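You operate a simulated robot arm through the tools that you are given. There is no shell and no other tool. Be economical: measure what you need, move in short steps, check, and stop when the job is done.

Carry out the task below with a simulated robot arm. There is one attempt and no reset: what you move stays moved.

TASK
Wipe the clamp block's plate clean, then clamp the white lid on it.
Fine: use the wooden pad and put it back; lay the lid square and shut both clamps.
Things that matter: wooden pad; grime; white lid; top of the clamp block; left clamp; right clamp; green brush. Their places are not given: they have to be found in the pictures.

It is judged by the outcome, as a careful person would: the job done as asked, and still so three seconds after it is handed in. It fails if anything else is knocked over, pushed out of place, dropped, spilled or broken.

THE ROBOT
A 7-joint arm with a two-finger parallel gripper, fixed in place. Base frame: the origin is at the foot of the arm, x ahead of it, y to its left, z up; the work surface is at about z = 0. Lengths are in mm, angles in degrees, forces in N, time in s.
With the tool pointing down near the work surface it reaches from about 240 to 620 mm from the base axis. Its first joint turns from -66.0 to 66.0 degrees. Payload 2.6 kg.
Tool frame: the origin (TCP) lies between the finger pads and is the grasp point; the fingertips stand 30 mm ahead of it; z points along the fingers, y is the line along which they close. The gripper opens to 94 mm. The fingers are 28 mm wide and 10 mm thick; the gripper's body (50 by 96 mm) begins 55 mm behind the TCP.
Orientation is that of the tool frame in the base frame, as a unit quaternion [w, x, y, z]. With the fingers straight down and closing along the base's y, the tool's x points along the base's -x, its y along +y and its z along -z.

THE INTERFACE
- The arm moves only by the tool nudge_tool. Its argument "increments" is one flat list of numbers, 7 for each row, row after row: the opening in per cent of the stroke, from 0 (shut) to 100 (fully open), then the shift along the tool's x, y, z in mm, then the turn, a rotation vector about the tool's x, y, z in degrees. In form: [hand, tx, ty, tz, ax, ay, az, hand, tx, ty, tz, ax, ay, az, ...]. A call has 1 to 12 rows; each row shifts and turns the commanded pose from where the row before left it, along the tool's axes as they then stand. A row lasts 0.2 s, in which the tool goes at most 50 mm and 8.6 degrees; a call with a longer step from one row to the next is refused whole, and so is a gripper value outside its range. A pose out of reach is approached as far as the arm can. The call stops where the force on the tool passes 40 N (or 10 N more than at its start, if that is more) or the arm is blocked; 0.2 s more then pass. The fingers move at their own pace (about 72 mm/s each) and stop on an object; they squeeze with about 44 N. The grip force told is the motor's: it shows also when the fingers shut on nothing. Time passes only in rows, and 0.2 s behind the last, so rows that do not move let the fingers close. It gives the time, the measured TCP pose, the force on the tool (base axes), the opening and the grip force at its end, in the units of the frame above (readings bear some noise).
- Cameras (640 x 400 px; columns grow to the right, rows downward): "scene" is fixed at [34.1, 441.3, 546.3]; the picture's right is [-0.57, -0.82, 0.00], its down [-0.56, 0.39, -0.73] and it looks along [0.60, -0.42, -0.68] (base axes); focal length 303 px, centre (320, 200). "wrist" rides on the gripper at [-37, 0, -58] in the tool frame; the picture's right is [0.00, -1.00, 0.00], its down [0.97, 0.00, -0.24] and it looks along [0.24, 0.00, 0.97] (tool axes); focal length 218 px, centre (320, 200).
- get_image(camera): a new picture of that camera. No time passes.
- measure_at(camera, pixels): there is no depth. For up to 12 entries [column, row, z] of the newest picture of that camera ("zoom" is the newest enlarged one), the place [x, y] in the base frame at which the ray of that pixel passes the height z, good to about 3 mm, but the place of the scene camera against the robot may be out by one fixed shift of up to 25 mm in any direction. No time passes.
- enlarge(camera, box): a new picture of the part [left, top, right, bottom] of that camera's present view, enlarged. No time passes.
- close_job(): hands the job in; it is judged then, once.

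Work in short steps. Measure before you move; look again where a grasp or a placing could have gone wrong, and mend it. You have 80 turns and 46 pictures in all, those below and enlarged ones among them. Open the gripper and draw the arm clear of the work before you hand the job in, unless the task says otherwise; then end with one line.

The tools are called after "Call:" as a command line: name --argument value ..., lists and objects as JSON in quotes. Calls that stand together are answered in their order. nudge_tool: Moves the arm, as the interface text tells. Its arguments: {"type":"object","properties":{"increments":{"type":"array"}},"required":["increments"]} The other tools are called the same way: get_image (camera) takes a picture; measure_at (camera, pixels) gives the place at which the rays of pixels pass given heights; enlarge (camera, box) takes an enlarged picture of a part of a camera's view; close_job () hands the job in.

At the start:

```text
t: 0.0
tcp_pos: [265.0, 304.3, 355.0]
tool_rot: [0.0, 0.0, 1.0, -0.001]
contact_force: [0.3, 0.1, -0.3]
grip_width: 93.9
grip_force: 0.1
```

scene: 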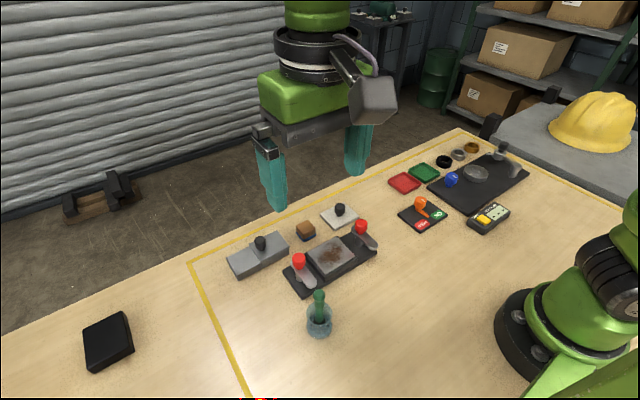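
wrist: 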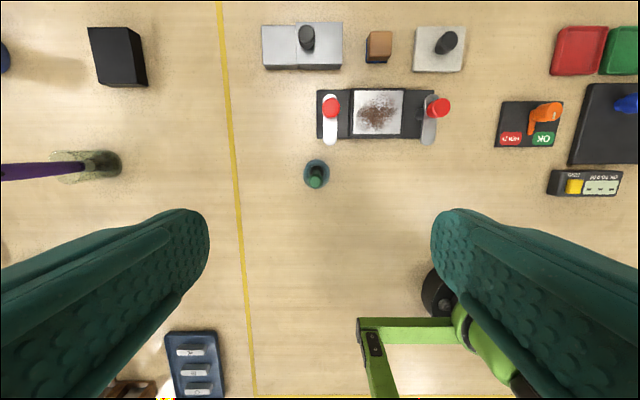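

The wrist view shows the clamp block at about (375,115), lid with black knob, a wooden pad at (379,45), and the brush in a cup at (316,175). I'll enlarge to identify details.

Call:
enlarge --camera "wrist" --box '[240, 10, 480, 160]'

Call:
enlarge --camera "scene" --box '[210, 180, 402, 300]'

```text
2.67 times, centred on (360, 85) of wrist
```

zoom: 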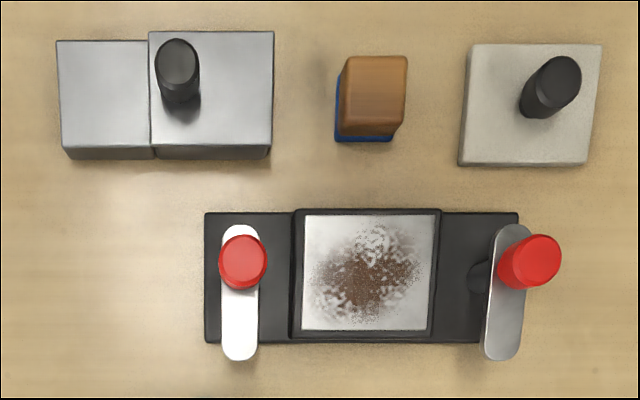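

```text
3.33 times, centred on (306, 240) of scene
```

zoom: 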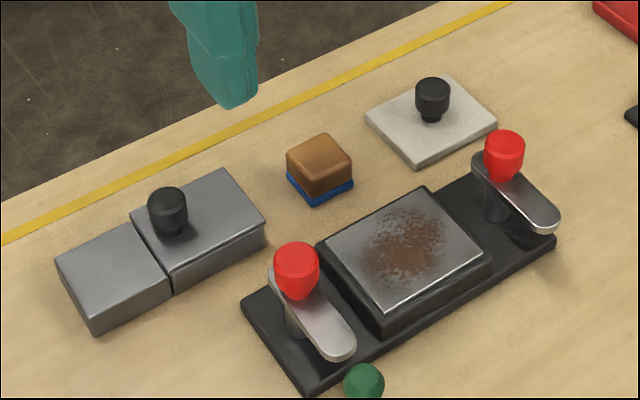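

Measuring main points from the wrist view before moving closer.

Call:
measure_at --camera "wrist" --pixels '[[316, 180, 0], [379, 42, 25], [440, 48, 10], [376, 113, 20], [331, 108, 45], [438, 107, 45], [305, 45, 20], [317, 140, 0], [434, 138, 0]]'

```text
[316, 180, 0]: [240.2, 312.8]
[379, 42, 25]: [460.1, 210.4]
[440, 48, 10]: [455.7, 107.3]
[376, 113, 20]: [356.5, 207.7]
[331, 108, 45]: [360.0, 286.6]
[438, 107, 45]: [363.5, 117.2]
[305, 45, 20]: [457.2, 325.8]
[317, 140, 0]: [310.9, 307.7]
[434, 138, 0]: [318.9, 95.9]
```

I move above the block for a close look (camera centred on block).

Call:
nudge_tool --increments '[100, -27, -19.2, 21, 0, 0, 0, 100, -27, -19.2, 21, 0, 0, 0, 100, -27, -19.2, 21, 0, 0, 0, 100, -27, -19.2, 21, 0, 0, 0, 100, -27, -19.2, 21, 0, 0, 0]'

Call:
get_image --camera "wrist"

```text
t: 1.2
tcp_pos: [400.1, 208.3, 248.5]
tool_rot: [0.001, 0.001, 1.0, 0.0]
contact_force: [0.6, 0.3, 0.0]
grip_width: 94.0
grip_force: 0.2
```

```text
41 pictures are left
```

wrist: 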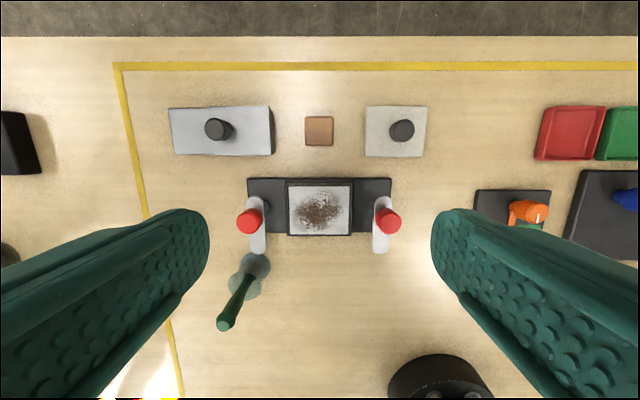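

Call:
enlarge --camera "wrist" --box '[160, 90, 448, 270]'

Call:
measure_at --camera "wrist" --pixels '[[248, 178, 15], [391, 178, 15], [391, 234, 15], [247, 233, 15], [319, 131, 25], [396, 132, 10], [320, 210, 25], [305, 146, 0], [333, 146, 0], [250, 221, 60], [388, 219, 60], [258, 265, 0]]'

```text
2.22 times, centred on (304, 180) of wrist
```

zoom: 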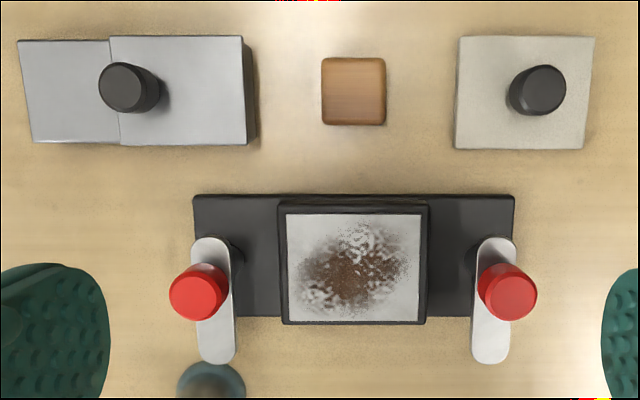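

```text
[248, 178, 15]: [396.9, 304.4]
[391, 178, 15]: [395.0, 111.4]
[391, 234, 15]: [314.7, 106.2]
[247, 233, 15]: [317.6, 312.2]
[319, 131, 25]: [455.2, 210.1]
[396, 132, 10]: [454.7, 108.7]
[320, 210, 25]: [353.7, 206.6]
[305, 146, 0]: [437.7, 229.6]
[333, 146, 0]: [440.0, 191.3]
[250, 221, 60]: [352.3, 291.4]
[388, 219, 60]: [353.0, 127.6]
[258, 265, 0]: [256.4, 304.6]
```

Now a scene enlargement to get heights; I first calibrate the scene shift with the yellow corner (wrist (116,64), scene (190,263)).

Call:
measure_at --camera "wrist" --pixels '[[116, 64, 0], [126, 72, 0], [248, 178, 0], [391, 178, 0], [366, 156, 0], [365, 107, 0], [427, 107, 0], [424, 157, 0]]'

Call:
enlarge --camera "scene" --box '[270, 190, 398, 310]'

Call:
measure_at --camera "scene" --pixels '[[189, 262, 0], [194, 264, 0]]'

```text
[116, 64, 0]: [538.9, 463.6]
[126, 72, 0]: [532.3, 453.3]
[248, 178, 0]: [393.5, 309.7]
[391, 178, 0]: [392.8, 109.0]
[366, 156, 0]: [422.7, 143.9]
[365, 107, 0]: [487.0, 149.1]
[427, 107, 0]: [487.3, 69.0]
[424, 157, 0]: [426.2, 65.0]
```

```text
3.33 times, centred on (334, 250) of scene
```

zoom: 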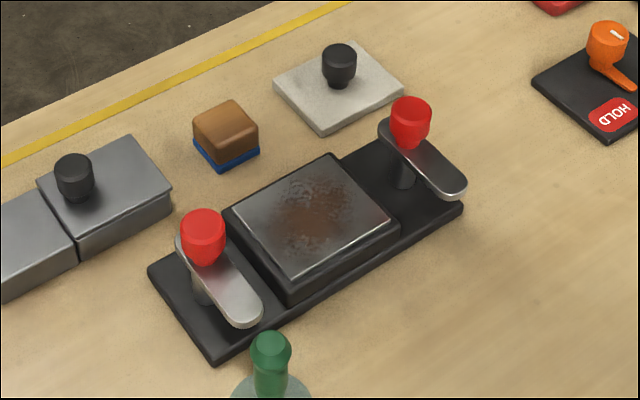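

```text
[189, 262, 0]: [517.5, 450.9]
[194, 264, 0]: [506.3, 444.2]
```

Call:
measure_at --camera "zoom" --pixels '[[226, 170, 0], [258, 152, 0], [321, 139, 0], [404, 93, 0], [213, 367, 0], [463, 211, 0], [195, 150, 0]]'

Call:
measure_at --camera "zoom" --pixels '[[228, 148, 30], [194, 131, 30], [232, 100, 30], [260, 128, 30], [295, 276, 30], [397, 213, 30], [334, 157, 30], [226, 213, 30], [250, 322, 40], [203, 222, 65], [411, 108, 65], [338, 50, 40]]'

```text
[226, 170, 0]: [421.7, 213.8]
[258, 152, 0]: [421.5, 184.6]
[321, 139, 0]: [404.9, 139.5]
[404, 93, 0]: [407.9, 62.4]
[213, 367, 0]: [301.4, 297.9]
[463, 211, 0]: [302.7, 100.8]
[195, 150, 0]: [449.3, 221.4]
```

```text
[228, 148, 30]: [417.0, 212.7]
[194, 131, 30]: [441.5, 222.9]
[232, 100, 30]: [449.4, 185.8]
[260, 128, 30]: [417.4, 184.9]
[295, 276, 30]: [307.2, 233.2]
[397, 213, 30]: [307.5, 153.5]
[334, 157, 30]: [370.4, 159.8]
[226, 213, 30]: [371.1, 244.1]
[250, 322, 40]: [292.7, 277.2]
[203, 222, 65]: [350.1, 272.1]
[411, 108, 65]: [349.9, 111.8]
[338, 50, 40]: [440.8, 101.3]
```

Heights are still loose; I drop lower over the block for a closer wrist picture (fingertips at 120 mm).

Call:
nudge_tool --increments '[100, 18, 0, 33, 0, 0, 0, 100, 18, 0, 33, 0, 0, 0, 100, 19, 0, 33, 0, 0, 0]'

Call:
get_image --camera "wrist"

```text
t: 2.0
tcp_pos: [344.0, 208.0, 149.0]
tool_rot: [0.0, 0.0, 1.0, 0.0]
contact_force: [-0.8, 0.0, -0.5]
grip_width: 94.0
grip_force: 0.1
```

```text
38 pictures are left
```

wrist: 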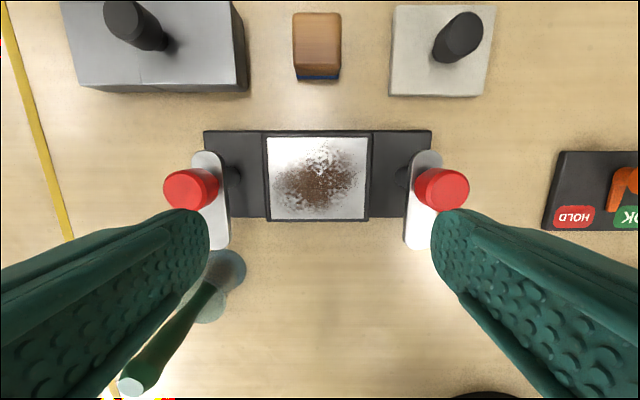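

Parallax gives: block centre ≈ (355,208), plate top z≈20, pivots y≈285/131, brush vertical at (256,305) about 120 tall. Next I go above the pad at (455,210) with fingers opened to about 62 mm, and look.

Call:
nudge_tool --increments '[66, -37, 0.6, 0, 0, 0, 0, 66, -37, 0.6, 15, 0, 0, 0, 66, -37, 0.6, 35, 0, 0, 0]'

Call:
get_image --camera "wrist"

Call:
enlarge --camera "scene" --box '[270, 170, 398, 250]'

```text
refused: row 3 steps farther than a row can; nothing moved
```

```text
37 pictures are left
```

wrist: 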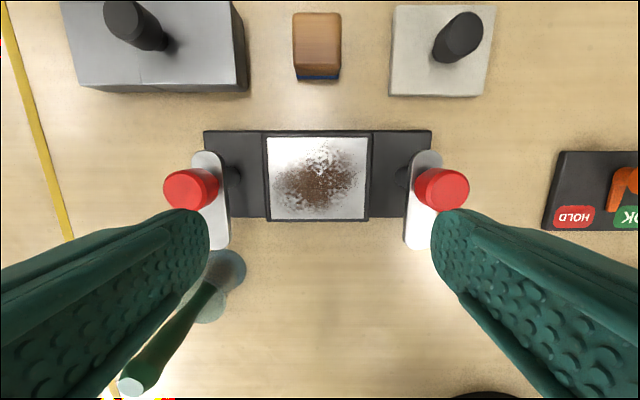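

```text
5.00 times, centred on (334, 210) of scene
```

zoom: 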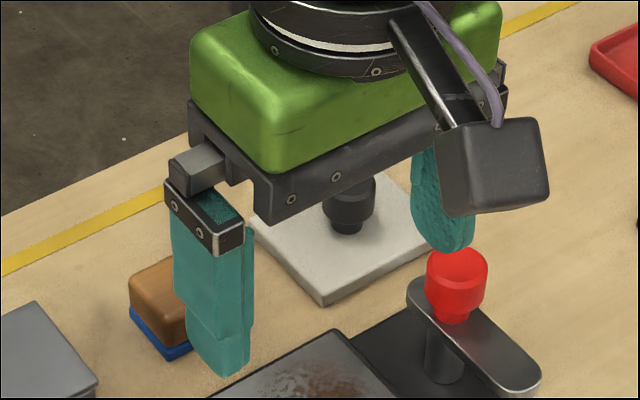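

The step was 51 mm; I redo it smaller.

Call:
nudge_tool --increments '[66, -28, 0.6, 5, 0, 0, 0, 66, -28, 0.6, 10, 0, 0, 0, 66, -28, 0.6, 15, 0, 0, 0, 66, -28, 0.6, 20, 0, 0, 0]'

Call:
get_image --camera "wrist"

Call:
enlarge --camera "scene" --box '[270, 170, 398, 250]'

```text
t: 3.0
tcp_pos: [457.3, 210.1, 101.1]
tool_rot: [0.001, 0.0, 1.0, 0.0]
contact_force: [0.5, 0.2, 0.7]
grip_width: 62.0
grip_force: 0.0
```

```text
35 pictures are left
```

wrist: 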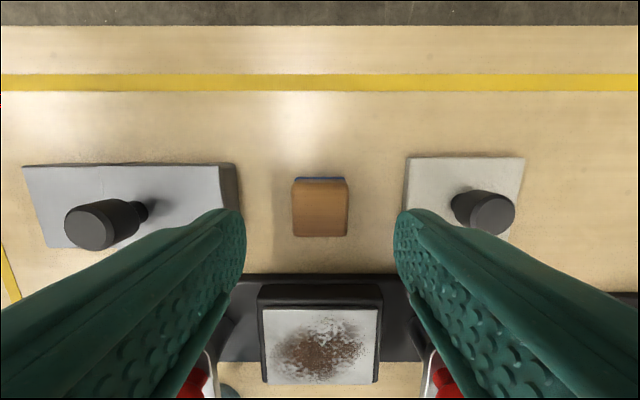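

```text
5.00 times, centred on (334, 210) of scene
```

zoom: 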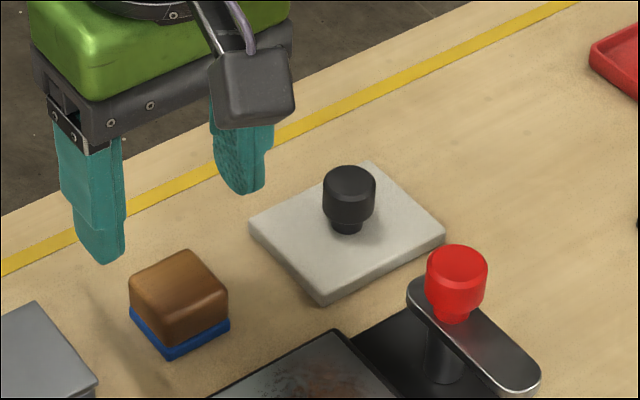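

Call:
measure_at --camera "wrist" --pixels '[[292, 210, 28], [349, 210, 28], [320, 183, 28], [320, 237, 28], [320, 178, 2], [263, 309, 20], [380, 309, 20], [320, 309, 20], [320, 383, 20], [346, 210, 0], [465, 183, 10], [320, 285, 20]]'

Call:
measure_at --camera "zoom" --pixels '[[167, 361, 0], [229, 326, 0], [176, 342, 25], [228, 310, 25], [130, 285, 25], [187, 250, 25], [130, 318, 0], [320, 304, 0], [322, 296, 10]]'

```text
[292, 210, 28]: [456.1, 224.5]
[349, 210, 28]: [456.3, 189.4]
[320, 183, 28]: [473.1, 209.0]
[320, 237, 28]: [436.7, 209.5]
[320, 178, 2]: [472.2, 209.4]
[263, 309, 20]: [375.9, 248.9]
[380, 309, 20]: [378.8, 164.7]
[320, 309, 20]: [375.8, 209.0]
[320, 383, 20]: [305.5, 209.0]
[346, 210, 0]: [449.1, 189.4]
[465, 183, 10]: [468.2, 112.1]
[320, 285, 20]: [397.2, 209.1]
```

```text
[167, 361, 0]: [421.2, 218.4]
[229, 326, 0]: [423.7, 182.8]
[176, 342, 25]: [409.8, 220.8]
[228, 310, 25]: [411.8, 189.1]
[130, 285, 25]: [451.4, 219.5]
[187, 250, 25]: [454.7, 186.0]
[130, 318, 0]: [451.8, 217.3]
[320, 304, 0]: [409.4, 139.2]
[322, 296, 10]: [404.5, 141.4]
```

Pad is about 35×36×26 at (455,208.5); re-solving three views puts the plate top near z≈35. Lowering to TCP z≈38 and gripping the wooden part.

Call:
nudge_tool --increments '[66, 2, -1.5, 25, 0, 0, 0, 66, 0, 0, 25, 0, 0, 0, 66, 0, 0, 13, 0, 0, 0, 20, 0, 0, 0, 0, 0, 0, 20, 0, 0, 0, 0, 0, 0, 20, 0, 0, 0, 0, 0, 0]'

Call:
get_image --camera "wrist"

```text
t: 4.4
tcp_pos: [455.7, 208.5, 37.7]
tool_rot: [0.0, 0.0, 1.0, 0.0]
contact_force: [0.2, -0.3, 0.6]
grip_width: 34.7
grip_force: 44.4
```

```text
33 pictures are left
```

wrist: 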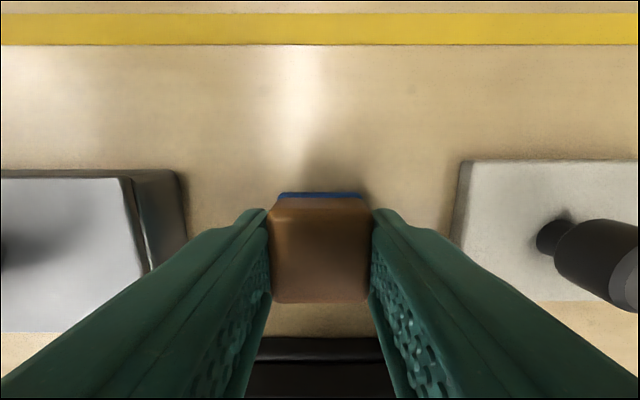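

Pad gripped (34.7 mm). Lift and carry above the plate, then lower to about 8 mm above expected contact.

Call:
nudge_tool --increments '[20, 0, 0, -35, 0, 0, 0, 20, 0, 0, -40, 0, 0, 0, 20, 33, 0, 0, 0, 0, 0, 20, 33, 0, 0, 0, 0, 0, 20, 34, 0, 0, 0, 0, 0, 20, 0, 0, 20, 0, 0, 0, 20, 0, 0, 12, 0, 0, 0]'

Call:
enlarge --camera "scene" --box '[260, 180, 400, 310]'

```text
t: 6.0
tcp_pos: [355.6, 208.7, 78.9]
tool_rot: [0.0, 0.0, 1.0, 0.0]
contact_force: [0.5, 0.0, -0.7]
grip_width: 34.9
grip_force: 43.9
```

```text
3.08 times, centred on (330, 245) of scene
```

zoom: 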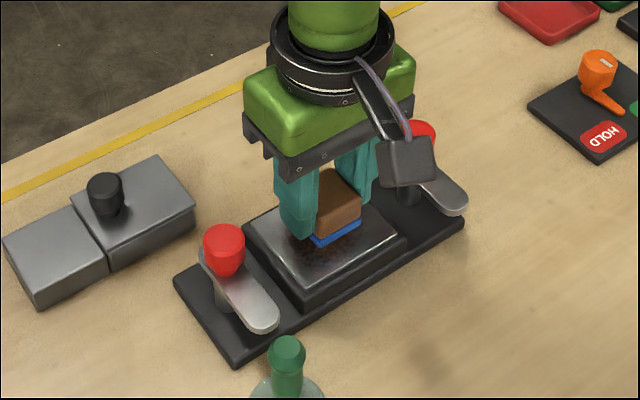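

Lowering in small steps to feel the plate.

Call:
nudge_tool --increments '[20, 0, 0, 2, 0, 0, 0, 20, 0, 0, 2, 0, 0, 0, 20, 0, 0, 1, 0, 0, 0]'

```text
t: 6.8
tcp_pos: [354.6, 209.0, 75.4]
tool_rot: [0.0, -0.001, 1.0, 0.001]
contact_force: [0.6, 0.0, 0.2]
grip_width: 35.0
grip_force: 43.9
```

Call:
nudge_tool --increments '[20, 0, 0, 1, 0, 0, 0, 20, 0, 0, 1, 0, 0, 0, 20, 0, 0, 1, 0, 0, 0]'

```text
t: 7.6
tcp_pos: [354.4, 209.3, 70.8]
tool_rot: [0.001, 0.0, 1.0, 0.0]
contact_force: [0.2, -0.1, -0.3]
grip_width: 34.8
grip_force: 43.8
```

Call:
nudge_tool --increments '[20, 0, 0, 1, 0, 0, 0, 20, 0, 0, 1, 0, 0, 0, 20, 0, 0, 1, 0, 0, 0]'

```text
t: 8.4
tcp_pos: [355.0, 210.4, 70.8]
tool_rot: [0.001, 0.001, 1.0, 0.002]
contact_force: [-10.1, -7.6, 35.2]
grip_width: 34.8
grip_force: 43.9
```

Contact at TCP z≈70.8 (plate z≈33). I ease off by 1.5 mm to a light press and test.

Call:
nudge_tool --increments '[20, 0, 0, -1.5, 0, 0, 0]'

```text
t: 8.8
tcp_pos: [356.5, 209.1, 70.9]
tool_rot: [0.002, 0.0, 1.0, 0.001]
contact_force: [-3.3, -5.0, 25.0]
grip_width: 34.6
grip_force: 44.1
```

Call:
nudge_tool --increments '[20, 0, 0, -1.0, 0, 0, 0, 20, 0, 7, 0, 0, 0, 0, 20, 0, 7, 0, 0, 0, 0, 20, 0, 6, 0, 0, 0, 0, 20, 0, -7, 0, 0, 0, 0, 20, 0, -7, 0, 0, 0, 0, 20, 0, -7, 0, 0, 0, 0, 20, 0, -7, 0, 0, 0, 0, 20, 0, -7, 0, 0, 0, 0, 20, 0, -6, 0, 0, 0, 0]'

```text
t: 11.0
tcp_pos: [355.7, 187.4, 70.7]
tool_rot: [-0.001, 0.0, 1.0, 0.001]
contact_force: [0.6, 0.1, -0.1]
grip_width: 34.7
grip_force: 44.2
```

Contact got light; press 1 mm more and continue wiping with a lane toward +x.

Call:
nudge_tool --increments '[20, 0, 0, 1.0, 0, 0, 0, 20, -7, 0, 0, 0, 0, 0, 20, -7, 0, 0, 0, 0, 0, 20, 0, 7, 0, 0, 0, 0, 20, 0, 7, 0, 0, 0, 0, 20, 0, 7, 0, 0, 0, 0, 20, 0, 7, 0, 0, 0, 0, 20, 0, 7, 0, 0, 0, 0, 20, 0, 6, 0, 0, 0, 0]'

```text
t: 13.0
tcp_pos: [369.6, 228.5, 71.4]
tool_rot: [0.002, 0.001, 1.0, 0.0]
contact_force: [-0.4, -9.3, 23.3]
grip_width: 34.7
grip_force: 44.6
```

Good contact (23 N). Sweep to the front lane and back across.

Call:
nudge_tool --increments '[20, 7, 0, 0, 0, 0, 0, 20, 7, 0, 0, 0, 0, 0, 20, 7, 0, 0, 0, 0, 0, 20, 7, 0, 0, 0, 0, 0, 20, 0, -7, 0, 0, 0, 0, 20, 0, -7, 0, 0, 0, 0, 20, 0, -7, 0, 0, 0, 0, 20, 0, -7, 0, 0, 0, 0, 20, 0, -7, 0, 0, 0, 0, 20, 0, -6, 0, 0, 0, 0]'

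Call:
nudge_tool --increments '[20, -7, 0, 0, 0, 0, 0, 20, -7, 0, 0, 0, 0, 0, 20, 0, 7, 0, 0, 0, 0, 20, 0, 7, 0, 0, 0, 0, 20, 0, 7, 0, 0, 0, 0, 20, 0, 7, 0, 0, 0, 0, 20, 0, 7, 0, 0, 0, 0, 20, 0, 6, 0, 0, 0, 0]'

```text
t: 15.2
tcp_pos: [341.2, 187.4, 69.5]
tool_rot: [0.001, 0.0, 1.0, 0.001]
contact_force: [0.5, 8.7, 19.4]
grip_width: 35.1
grip_force: 43.8
```

```text
t: 17.0
tcp_pos: [355.5, 228.6, 70.1]
tool_rot: [0.0, -0.001, 1.0, 0.0]
contact_force: [0.2, -6.2, 17.3]
grip_width: 34.8
grip_force: 43.9
```

Wiped three lanes; now lift and draw toward the pad's home to view the plate.

Call:
nudge_tool --increments '[20, 0, 0, -30, 0, 0, 0, 20, -30, -7, -12, 0, 0, 0, 20, -35, -7, 0, 0, 0, 0, 20, -35, -6.1, 0, 0, 0, 0]'

Call:
get_image --camera "wrist"

Call:
enlarge --camera "scene" --box '[270, 190, 398, 310]'

```text
t: 18.0
tcp_pos: [456.8, 208.4, 110.2]
tool_rot: [0.001, -0.001, 1.0, 0.0]
contact_force: [0.7, -0.5, -0.4]
grip_width: 34.9
grip_force: 43.3
```

```text
31 pictures are left
```

wrist: 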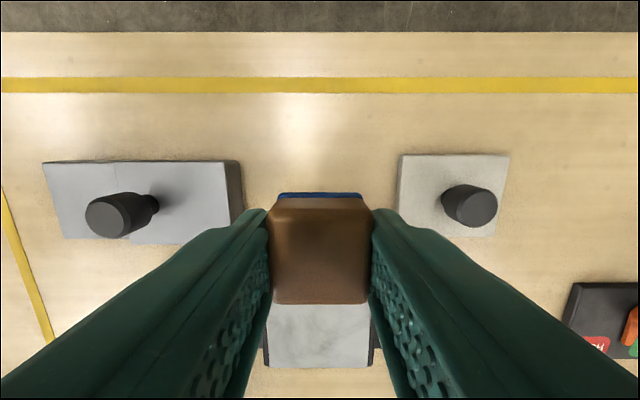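

```text
3.33 times, centred on (334, 250) of scene
```

zoom: 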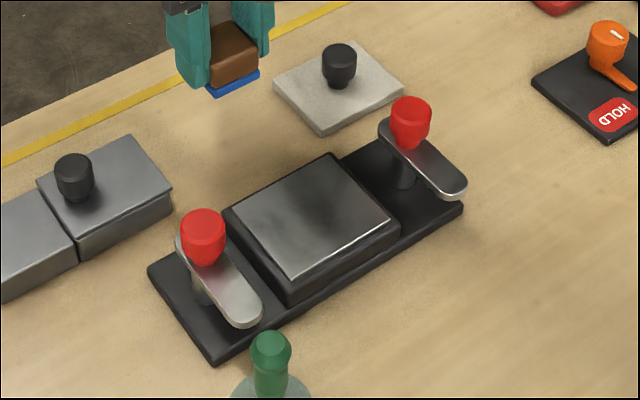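

The plate is clean. I lower the pad back at its original place (455.7, 208.5).

Call:
nudge_tool --increments '[20, 1, 0, 35, 0, 0, 0, 20, 0, 0, 30, 0, 0, 0, 20, 0, 0, 5, 0, 0, 0, 20, 0, 0, 1.5, 0, 0, 0, 20, 0, 0, 0, 0, 0, 0]'

```text
t: 19.2
tcp_pos: [453.8, 208.1, 40.8]
tool_rot: [0.001, 0.0, 1.0, 0.0]
contact_force: [-0.1, -0.9, -0.8]
grip_width: 35.3
grip_force: 44.3
```

Call:
nudge_tool --increments '[20, 0, 0, 1, 0, 0, 0, 20, 0, 0, 1, 0, 0, 0]'

```text
t: 19.8
tcp_pos: [454.6, 208.1, 40.7]
tool_rot: [0.0, 0.0, 1.0, 0.0]
contact_force: [-0.2, 0.3, -0.1]
grip_width: 35.1
grip_force: 44.0
```

Call:
nudge_tool --increments '[20, 0, 0, 1, 0, 0, 0, 20, 0, 0, 0.7, 0, 0, 0]'

```text
t: 20.4
tcp_pos: [454.6, 208.5, 37.9]
tool_rot: [0.0, -0.001, 1.0, 0.001]
contact_force: [-0.6, 0.1, -0.1]
grip_width: 35.1
grip_force: 44.5
```

Call:
nudge_tool --increments '[20, -0.6, 0, 0.8, 0, 0, 0, 20, 0, 0, 0, 0, 0, 0]'

```text
t: 21.0
tcp_pos: [454.3, 209.3, 36.7]
tool_rot: [0.0, 0.0, 1.0, 0.0]
contact_force: [0.0, 0.7, -1.4]
grip_width: 34.9
grip_force: 44.1
```

Call:
nudge_tool --increments '[20, 0, 0, 1, 0, 0, 0, 20, 0, 0, 0, 0, 0, 0]'

```text
t: 21.6
tcp_pos: [455.0, 208.7, 36.9]
tool_rot: [0.0, 0.0, 1.0, 0.0]
contact_force: [-3.5, -1.5, 9.4]
grip_width: 34.5
grip_force: 43.7
```

Pad touches the table (9 N). Release and lift, then look.

Call:
nudge_tool --increments '[66, 0, 0, 0, 0, 0, 0, 66, 0, 0, 0, 0, 0, 0, 66, 0, 0, -30, 0, 0, 0, 66, 0, 0, -40, 0, 0, 0]'

Call:
get_image --camera "wrist"

```text
t: 22.6
tcp_pos: [453.2, 208.1, 104.9]
tool_rot: [0.001, 0.0, 1.0, 0.0]
contact_force: [0.5, 0.4, 0.0]
grip_width: 62.0
grip_force: 0.0
```

```text
29 pictures are left
```

wrist: 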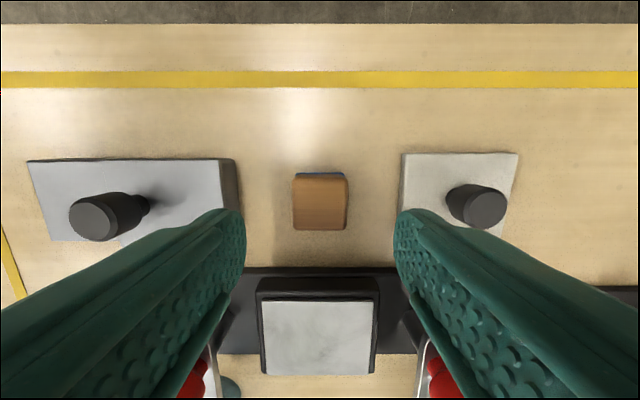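

Pad is home. Now move above the lid knob for a close look at its yaw and position.

Call:
nudge_tool --increments '[66, 0, 0, -20, 0, 0, 0, 66, 9, -34, -10, 0, 0, 0, 66, 9, -34, 0, 0, 0, 0, 66, 9, -33, 0, 0, 0, 0]'

Call:
get_image --camera "wrist"

```text
t: 23.6
tcp_pos: [429.2, 107.3, 134.8]
tool_rot: [0.0, 0.001, 1.0, -0.001]
contact_force: [0.4, -0.7, 0.4]
grip_width: 61.9
grip_force: 0.1
```

```text
28 pictures are left
```

wrist: 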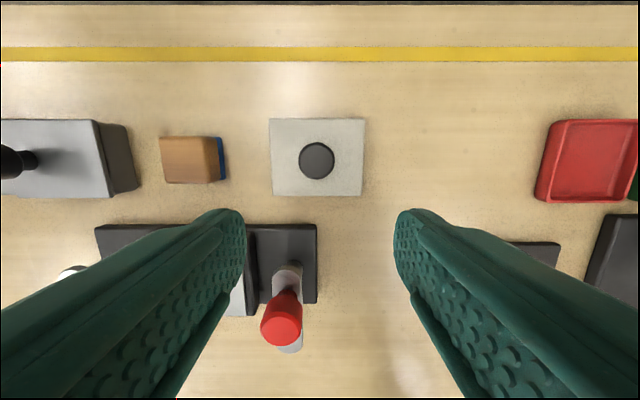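

Call:
enlarge --camera "wrist" --box '[256, 110, 384, 210]'

```text
4.00 times, centred on (320, 160) of wrist
```

zoom: 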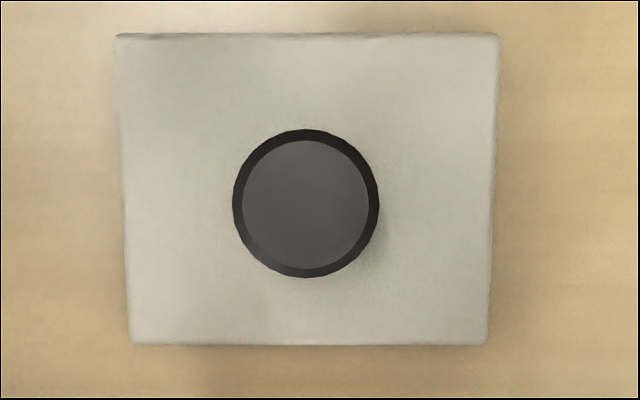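

Call:
measure_at --camera "zoom" --pixels '[[117, 34, 12], [499, 34, 12], [487, 344, 12], [130, 343, 12], [306, 203, 45], [308, 190, 12], [306, 203, 35]]'

Call:
enlarge --camera "scene" --box '[300, 185, 396, 245]'

```text
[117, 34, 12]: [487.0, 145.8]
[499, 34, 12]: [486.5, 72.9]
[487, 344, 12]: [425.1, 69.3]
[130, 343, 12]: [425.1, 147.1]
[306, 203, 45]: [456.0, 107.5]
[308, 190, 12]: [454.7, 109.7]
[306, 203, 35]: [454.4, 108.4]
```

```text
6.67 times, centred on (348, 215) of scene
```

zoom: 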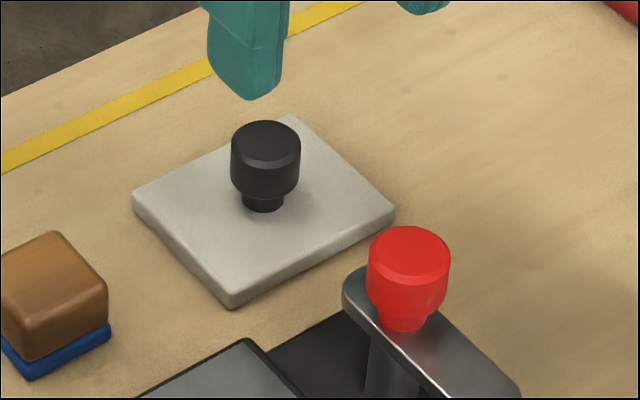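

Lid is square (x 425–487, y 71–147), knob at its centre (456,108.8). Descend around the knob head with tips above the lid top and grip.

Call:
nudge_tool --increments '[66, -26.5, 1.3, 15, 0, 0, 0, 66, 0, 0, 25, 0, 0, 0, 66, 0, 0, 25, 0, 0, 0, 66, 0, 0, 15, 0, 0, 0, 66, 0, 0, 8, 0, 0, 0, 66, 0, 0, 0, 0, 0, 0]'

Call:
get_image --camera "wrist"

Call:
enlarge --camera "scene" --box '[300, 185, 396, 245]'

```text
t: 25.0
tcp_pos: [455.5, 108.0, 46.8]
tool_rot: [0.0, 0.0, 1.0, 0.001]
contact_force: [-0.3, 0.1, -0.5]
grip_width: 62.1
grip_force: 0.0
```

```text
25 pictures are left
```

wrist: 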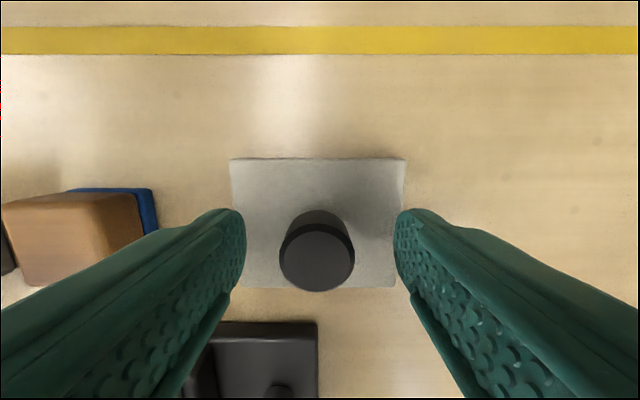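

```text
6.67 times, centred on (348, 215) of scene
```

zoom: 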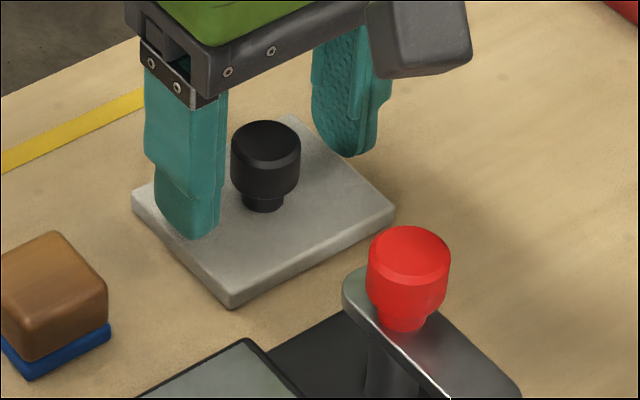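

Aligned; lower 2 mm and close on the knob.

Call:
nudge_tool --increments '[50, 0, 1, 2, 0, 0, 0, 35, 0, 0, 0, 0, 0, 0, 10, 0, 0, 0, 0, 0, 0, 10, 0, 0, 0, 0, 0, 0, 10, 0, 0, 0, 0, 0, 0]'

Call:
get_image --camera "wrist"

```text
t: 26.2
tcp_pos: [455.7, 110.3, 43.8]
tool_rot: [0.0, 0.0, 1.0, 0.0]
contact_force: [0.2, 0.6, -1.2]
grip_width: 24.7
grip_force: 44.1
```

```text
23 pictures are left
```

wrist: 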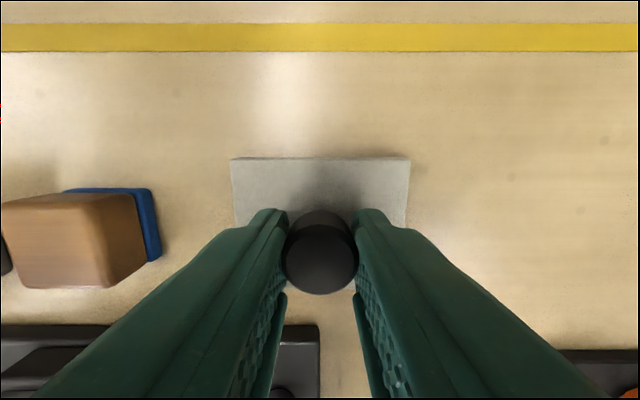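

Knob gripped (24.7 mm). Lift to z≈150, shift in y then x to above the plate centre (355, 209), and look.

Call:
nudge_tool --increments '[10, 0, 0, -20, 0, 0, 0, 10, 0, 0, -40, 0, 0, 0, 10, 0, 0, -40, 0, 0, 0, 10, 0, 33, 0, 0, 0, 0, 10, 0, 33, 0, 0, 0, 0, 10, 0, 33, 0, 0, 0, 0, 10, 33, 0, 0, 0, 0, 0, 10, 33, 0, 0, 0, 0, 0, 10, 34, 0, 0, 0, 0, 0, 10, 0, 0, 0, 0, 0, 0]'

Call:
get_image --camera "wrist"

Call:
enlarge --camera "scene" --box '[260, 180, 400, 310]'

```text
t: 28.4
tcp_pos: [355.8, 208.4, 146.1]
tool_rot: [0.001, 0.0, 1.0, -0.001]
contact_force: [-0.9, 0.6, -2.1]
grip_width: 24.9
grip_force: 44.1
```

```text
22 pictures are left
```

wrist: 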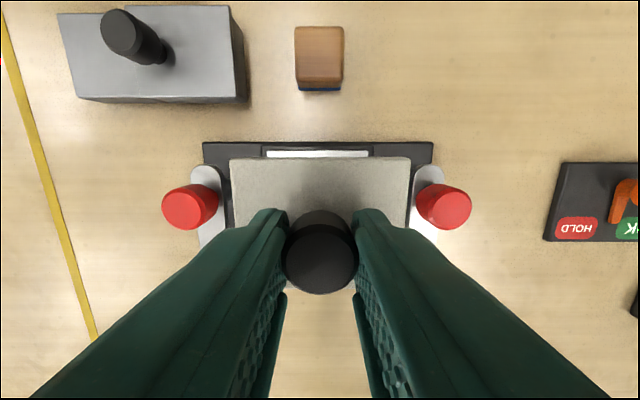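

```text
3.08 times, centred on (330, 245) of scene
```

zoom: 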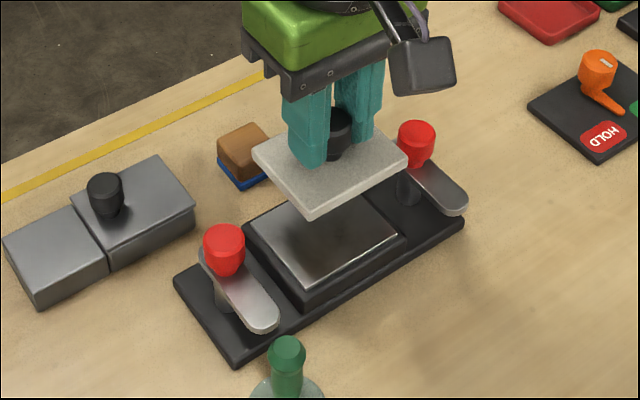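

Call:
enlarge --camera "wrist" --box '[192, 130, 448, 290]'

```text
2.50 times, centred on (320, 210) of wrist
```

zoom: 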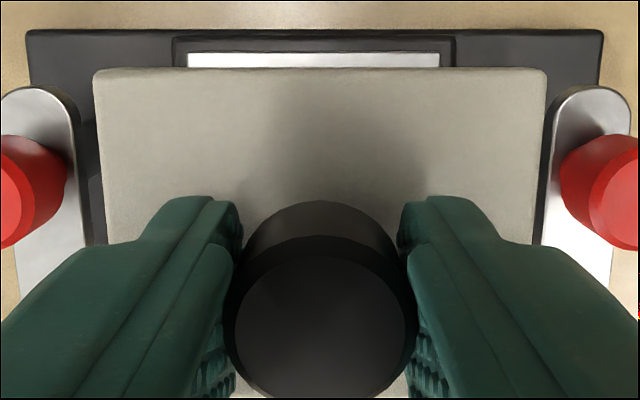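

Call:
measure_at --camera "zoom" --pixels '[[173, 38, 33], [454, 38, 33], [187, 53, 33], [441, 53, 33], [94, 70, 110], [546, 70, 110], [27, 30, 8], [604, 30, 8], [320, 70, 110]]'

```text
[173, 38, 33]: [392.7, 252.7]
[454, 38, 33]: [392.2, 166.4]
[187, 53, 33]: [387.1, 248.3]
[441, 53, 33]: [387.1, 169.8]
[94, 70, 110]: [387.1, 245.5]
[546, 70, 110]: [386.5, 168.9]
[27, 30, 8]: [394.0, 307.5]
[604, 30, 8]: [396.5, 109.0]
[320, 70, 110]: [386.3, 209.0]
```

Plate centre ≈ (354.8, 209.1); lid now centred ≈ (355.8, 207.4). I correct by −1 in x, +1.6 in y and lower to just above contact (~77).

Call:
nudge_tool --increments '[10, 0.9, 1.6, 20, 0, 0, 0, 10, 0, 0, 20, 0, 0, 0, 10, 0, 0, 15, 0, 0, 0, 10, 0, 0, 6, 0, 0, 0, 10, 0, 0, 0, 0, 0, 0]'

Call:
enlarge --camera "scene" --box '[280, 210, 392, 300]'

Call:
enlarge --camera "wrist" --box '[192, 130, 448, 290]'

```text
t: 29.6
tcp_pos: [353.1, 209.8, 85.0]
tool_rot: [0.0, 0.0, 1.0, 0.0]
contact_force: [-0.4, -0.4, -1.8]
grip_width: 25.0
grip_force: 44.0
```

```text
4.44 times, centred on (336, 255) of scene
```

zoom: 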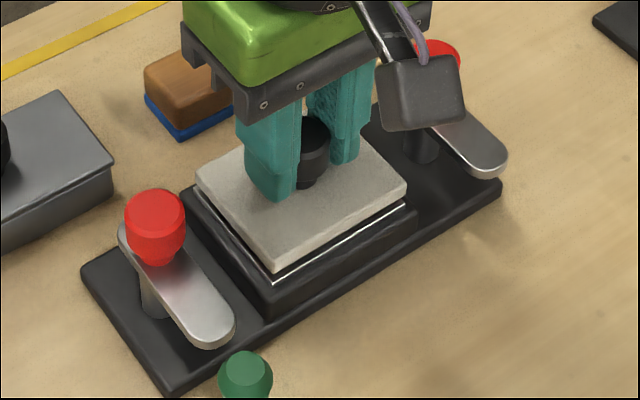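

```text
2.50 times, centred on (320, 210) of wrist
```

zoom: 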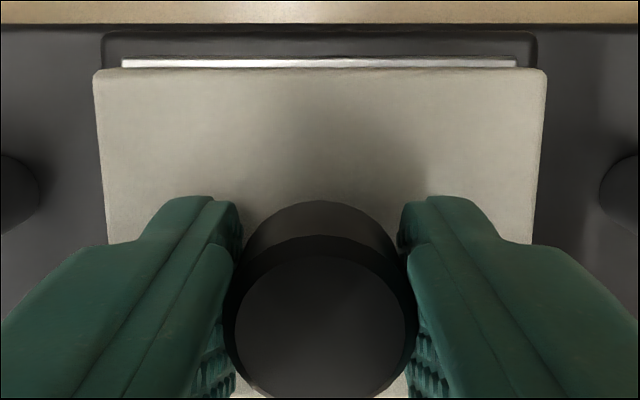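

Lid is centred over the plate in both axes. Lower gently to contact.

Call:
nudge_tool --increments '[10, 0, 0, 2, 0, 0, 0, 10, 0, 0, 2, 0, 0, 0, 10, 0, 0, 1, 0, 0, 0, 10, 0, 0, 0, 0, 0, 0]'

```text
t: 30.6
tcp_pos: [353.6, 210.4, 79.9]
tool_rot: [0.0, 0.0, 1.0, 0.0]
contact_force: [-0.2, -1.1, -1.8]
grip_width: 24.8
grip_force: 43.9
```

Call:
nudge_tool --increments '[10, 0, 0, 1, 0, 0, 0, 10, 0, 0, 1, 0, 0, 0, 10, 0, 0, 0.7, 0, 0, 0, 10, 0, 0, 0, 0, 0, 0]'

```text
t: 31.6
tcp_pos: [353.8, 211.1, 79.1]
tool_rot: [0.001, 0.001, 1.0, 0.0]
contact_force: [-10.0, -7.9, 38.1]
grip_width: 25.2
grip_force: 44.1
```

Contact (38 N); ease off 2.5 mm.

Call:
nudge_tool --increments '[10, 0, 0, -1.5, 0, 0, 0, 10, 0, 0, 0, 0, 0, 0]'

```text
t: 32.2
tcp_pos: [352.9, 210.7, 79.3]
tool_rot: [0.002, -0.001, 1.0, 0.001]
contact_force: [-1.0, 0.0, 21.9]
grip_width: 24.8
grip_force: 43.8
```

Call:
nudge_tool --increments '[10, 0, 0, -1.5, 0, 0, 0, 10, 0, 0, 0, 0, 0, 0]'

```text
t: 32.8
tcp_pos: [353.9, 210.0, 78.4]
tool_rot: [-0.002, 0.0, 1.0, -0.001]
contact_force: [0.8, 0.2, -0.1]
grip_width: 25.2
grip_force: 43.5
```

Force near zero with the lid resting; release, rise and look.

Call:
nudge_tool --increments '[40, 0, 0, 0, 0, 0, 0, 60, 0, 0, 0, 0, 0, 0, 60, 0, 0, 0, 0, 0, 0, 60, 0, 0, -35, 0, 0, 0, 60, 0, 0, -40, 0, 0, 0, 60, 0, 0, -20, 0, 0, 0]'

Call:
get_image --camera "wrist"

Call:
enlarge --camera "scene" --box '[280, 210, 392, 300]'

```text
t: 34.2
tcp_pos: [352.7, 210.0, 175.3]
tool_rot: [0.0, 0.0, 1.0, 0.0]
contact_force: [-0.1, 0.6, -0.7]
grip_width: 56.4
grip_force: 0.0
```

```text
17 pictures are left
```

wrist: 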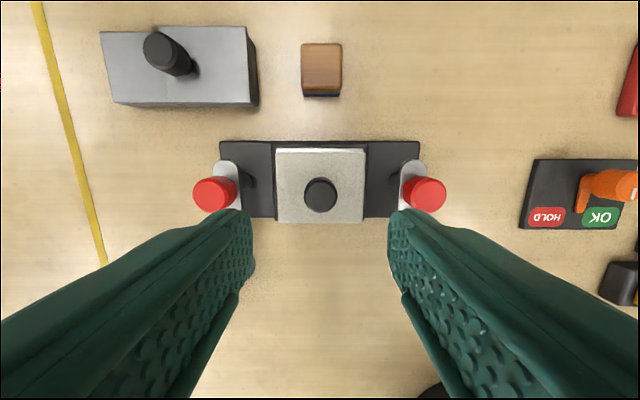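

```text
4.44 times, centred on (336, 255) of scene
```

zoom: 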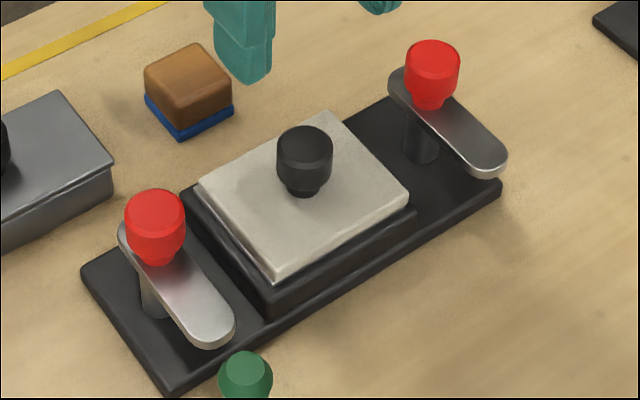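

Lid sits square. Now measuring the clamps: knob tops, arm ends, post feet in the scene zoom and the wrist view.

Call:
measure_at --camera "zoom" --pixels '[[157, 312, 8], [422, 157, 8], [152, 205, 80], [431, 57, 80], [152, 205, 70], [431, 57, 70], [222, 328, 50], [494, 158, 50], [128, 232, 50], [399, 80, 50], [277, 272, 42], [405, 195, 42]]'

Call:
enlarge --camera "wrist" --box '[176, 130, 464, 290]'

```text
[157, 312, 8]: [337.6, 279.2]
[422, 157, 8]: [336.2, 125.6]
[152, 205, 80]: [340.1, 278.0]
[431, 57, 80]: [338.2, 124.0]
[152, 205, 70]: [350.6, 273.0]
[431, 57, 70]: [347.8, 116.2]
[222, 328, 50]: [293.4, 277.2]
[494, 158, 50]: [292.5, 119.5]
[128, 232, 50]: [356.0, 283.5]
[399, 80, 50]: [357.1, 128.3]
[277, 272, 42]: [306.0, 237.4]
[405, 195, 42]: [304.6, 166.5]
```

```text
2.22 times, centred on (320, 210) of wrist
```

zoom: 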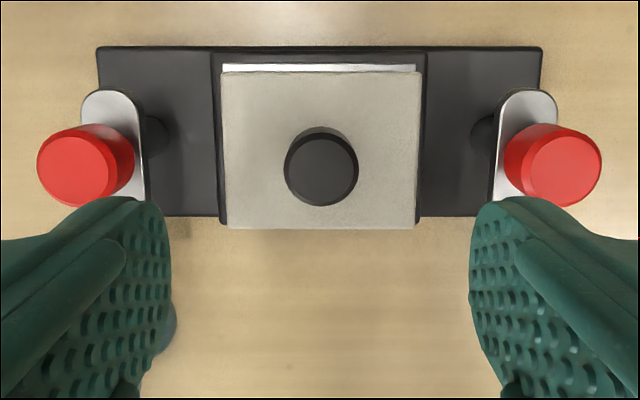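

Pivots are at ≈(355,286) and (355,132), arms at z≈46–54 extending toward −x, knob tops ≈80. I shut the fingers and go beside the left arm's outer side (329, 313), at z=100 first.

Call:
nudge_tool --increments '[0, 8.2, 34.3, 0, 0, 0, 0, 0, 8.2, 34.3, 0, 0, 0, 0, 0, 8.2, 34.3, 0, 0, 0, 0, 0, 0, 0, 35, 0, 0, 0, 0, 0, 0, 35, 0, 0, 0, 0, 0, 0, 0, 0, 0, 0]'

Call:
get_image --camera "wrist"

Call:
enlarge --camera "scene" --box '[260, 190, 400, 350]'

```text
t: 35.6
tcp_pos: [329.4, 313.1, 105.7]
tool_rot: [0.0, 0.0, 1.0, 0.0]
contact_force: [-0.1, -0.3, 0.3]
grip_width: 0.0
grip_force: 33.0
```

```text
14 pictures are left
```

wrist: 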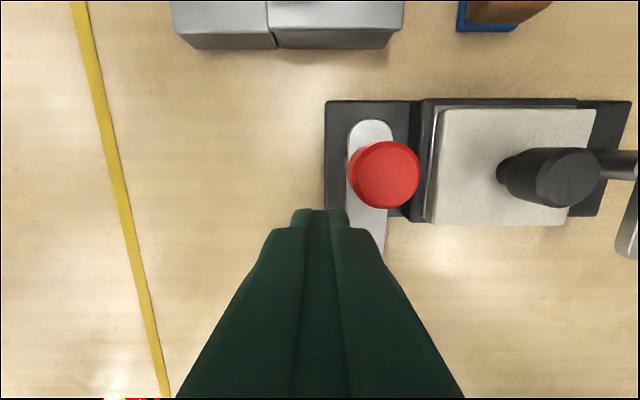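

```text
2.50 times, centred on (330, 270) of scene
```

zoom: 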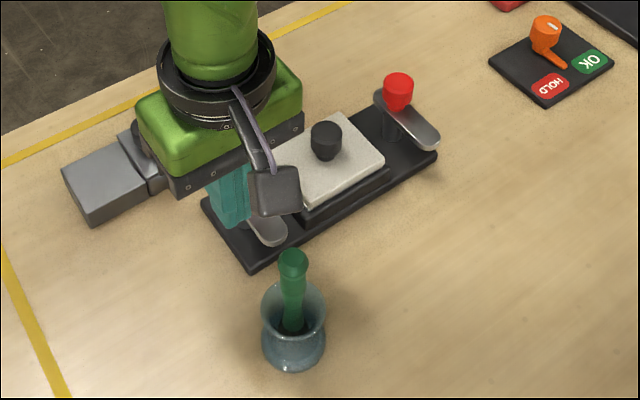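

Clear: the arm's outer edge is at y≈298.6 and the finger's inner edge ≈301.7. Descend to TCP z≈74.

Call:
nudge_tool --increments '[0, 0, 0, 16, 0, 0, 0, 0, 0, 0, 15.5, 0, 0, 0, 0, 0, 0, 0, 0, 0, 0]'

Call:
enlarge --camera "scene" --box '[280, 210, 376, 300]'

```text
t: 36.4
tcp_pos: [329.0, 314.0, 73.1]
tool_rot: [0.0, 0.0, 1.0, 0.001]
contact_force: [0.3, 0.0, -0.3]
grip_width: 0.2
grip_force: 32.8
```

```text
4.44 times, centred on (328, 255) of scene
```

zoom: 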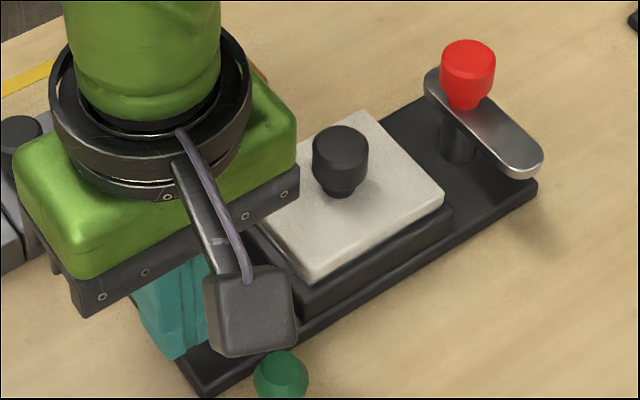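

Push the first part of the arc.

Call:
nudge_tool --increments '[0, 1, -6.5, 0, 0, 0, 0, 0, 4, -6, 0, 0, 0, 0, 0, 5, -6, 0, 0, 0, 0]'

Call:
enlarge --camera "wrist" --box '[240, 80, 560, 280]'

```text
t: 37.2
tcp_pos: [318.2, 294.7, 71.9]
tool_rot: [0.0, 0.001, 1.0, 0.0]
contact_force: [0.3, 0.4, 0.4]
grip_width: 0.0
grip_force: 32.8
```

```text
2.00 times, centred on (400, 180) of wrist
```

zoom: 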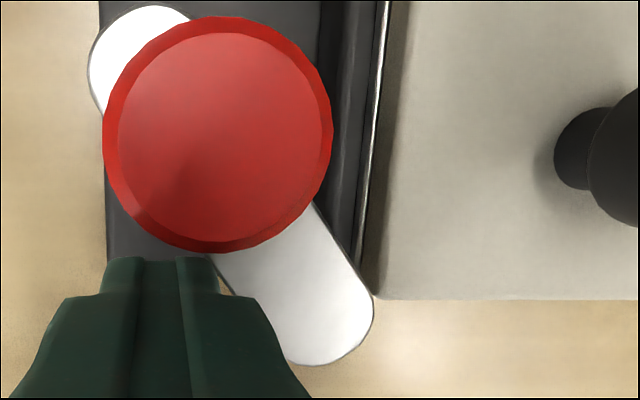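

The arm swings freely about the knob axis. Continue the arc to the closed angle.

Call:
nudge_tool --increments '[0, 3, -8, -1, 0, 0, 0, 0, -1, -8, -1, 0, 0, 0, 0, -3.5, -8, 0, 0, 0, 0, 0, -5, -5, 0, 0, 0, 0, 0, -5, -3, 0, 0, 0, 0]'

Call:
get_image --camera "wrist"

```text
t: 38.4
tcp_pos: [330.3, 263.1, 76.2]
tool_rot: [-0.001, 0.0, 1.0, -0.001]
contact_force: [-2.8, 0.4, 1.5]
grip_width: 0.0
grip_force: 33.0
```

```text
10 pictures are left
```

wrist: 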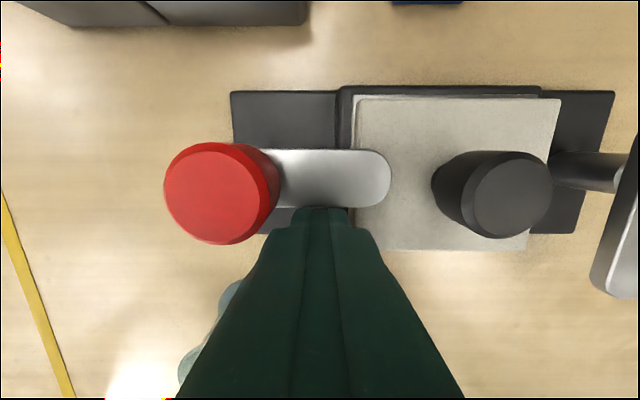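

The left arm is practically square over the lid. A further 1.5 mm to feel for a stop.

Call:
nudge_tool --increments '[0, -1.5, 0, 0, 0, 0, 0, 0, 0, 0, 0, 0, 0, 0]'

```text
t: 39.0
tcp_pos: [331.1, 262.9, 75.0]
tool_rot: [-0.003, 0.002, 1.0, 0.0]
contact_force: [-17.7, -3.3, 6.5]
grip_width: 0.0
grip_force: 33.2
```

Stop felt (−18 N): left clamp shut. Back off, rise, go to the right arm's outer side (329, 104.5).

Call:
nudge_tool --increments '[0, 10, 0, 0, 0, 0, 0, 0, 0, 0, -40, 0, 0, 0, 0, 0, 0, -45, 0, 0, 0, 0, -1.9, -39.6, 0, 0, 0, 0, 0, -1.9, -39.6, 0, 0, 0, 0, 0, -1.9, -39.6, 0, 0, 0, 0, 0, -1.9, -39.7, 0, 0, 0, 0, 0, 0, 0, 30, 0, 0, 0, 0, 0, 0, 25, 0, 0, 0, 0, 0, 0, 0, 0, 0, 0]'

Call:
get_image --camera "wrist"

```text
t: 41.2
tcp_pos: [329.8, 103.1, 104.4]
tool_rot: [0.0, 0.0, 1.0, 0.001]
contact_force: [0.5, -0.6, 0.3]
grip_width: 0.0
grip_force: 32.9
```

```text
9 pictures are left
```

wrist: 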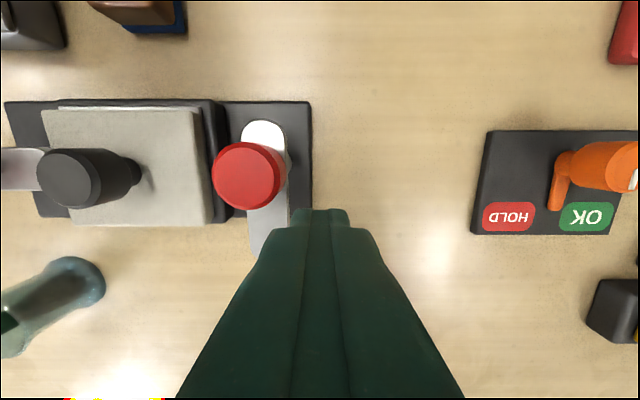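

Clear by ~5 mm. Descend and run the mirrored arc.

Call:
nudge_tool --increments '[0, 0, 0, 15, 0, 0, 0, 0, 0, 0, 14.5, 0, 0, 0, 0, 1, 7.5, 0, 0, 0, 0, 0, 4, 6, 0, 0, 0, 0, 0, 5, 6, 0, 0, 0, 0, 0, 3, 8, 0, 0, 0, 0, 0, -1, 8, 0, 0, 0, 0, 0, -3.5, 8, 0, 0, 0, 0, 0, -5, 5, 0, 0, 0, 0]'

Call:
get_image --camera "wrist"

```text
t: 43.2
tcp_pos: [326.5, 152.9, 74.5]
tool_rot: [0.0, 0.0, 1.0, 0.0]
contact_force: [-0.2, 0.2, -0.4]
grip_width: 0.1
grip_force: 32.9
```

```text
8 pictures are left
```

wrist: 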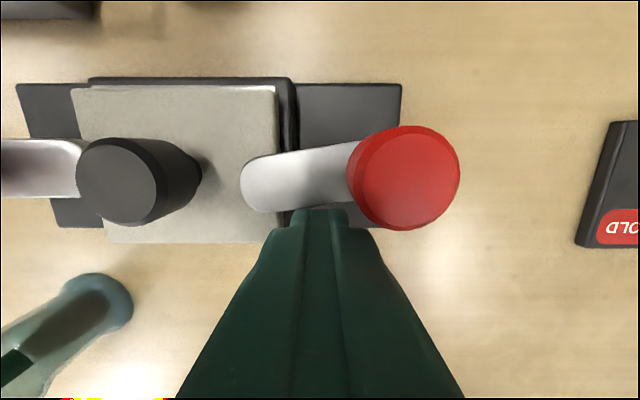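

Arm is about 10° short. Push on in +x until the stop.

Call:
nudge_tool --increments '[0, -2.5, 1, 0, 0, 0, 0, 0, -2, 1, 0, 0, 0, 0, 0, -1, 0, 0, 0, 0, 0, 0, 0, 0, 0, 0, 0, 0]'

```text
t: 44.2
tcp_pos: [330.0, 155.3, 76.5]
tool_rot: [-0.003, 0.0, 1.0, 0.001]
contact_force: [-14.2, -2.0, 5.7]
grip_width: 0.1
grip_force: 33.1
```

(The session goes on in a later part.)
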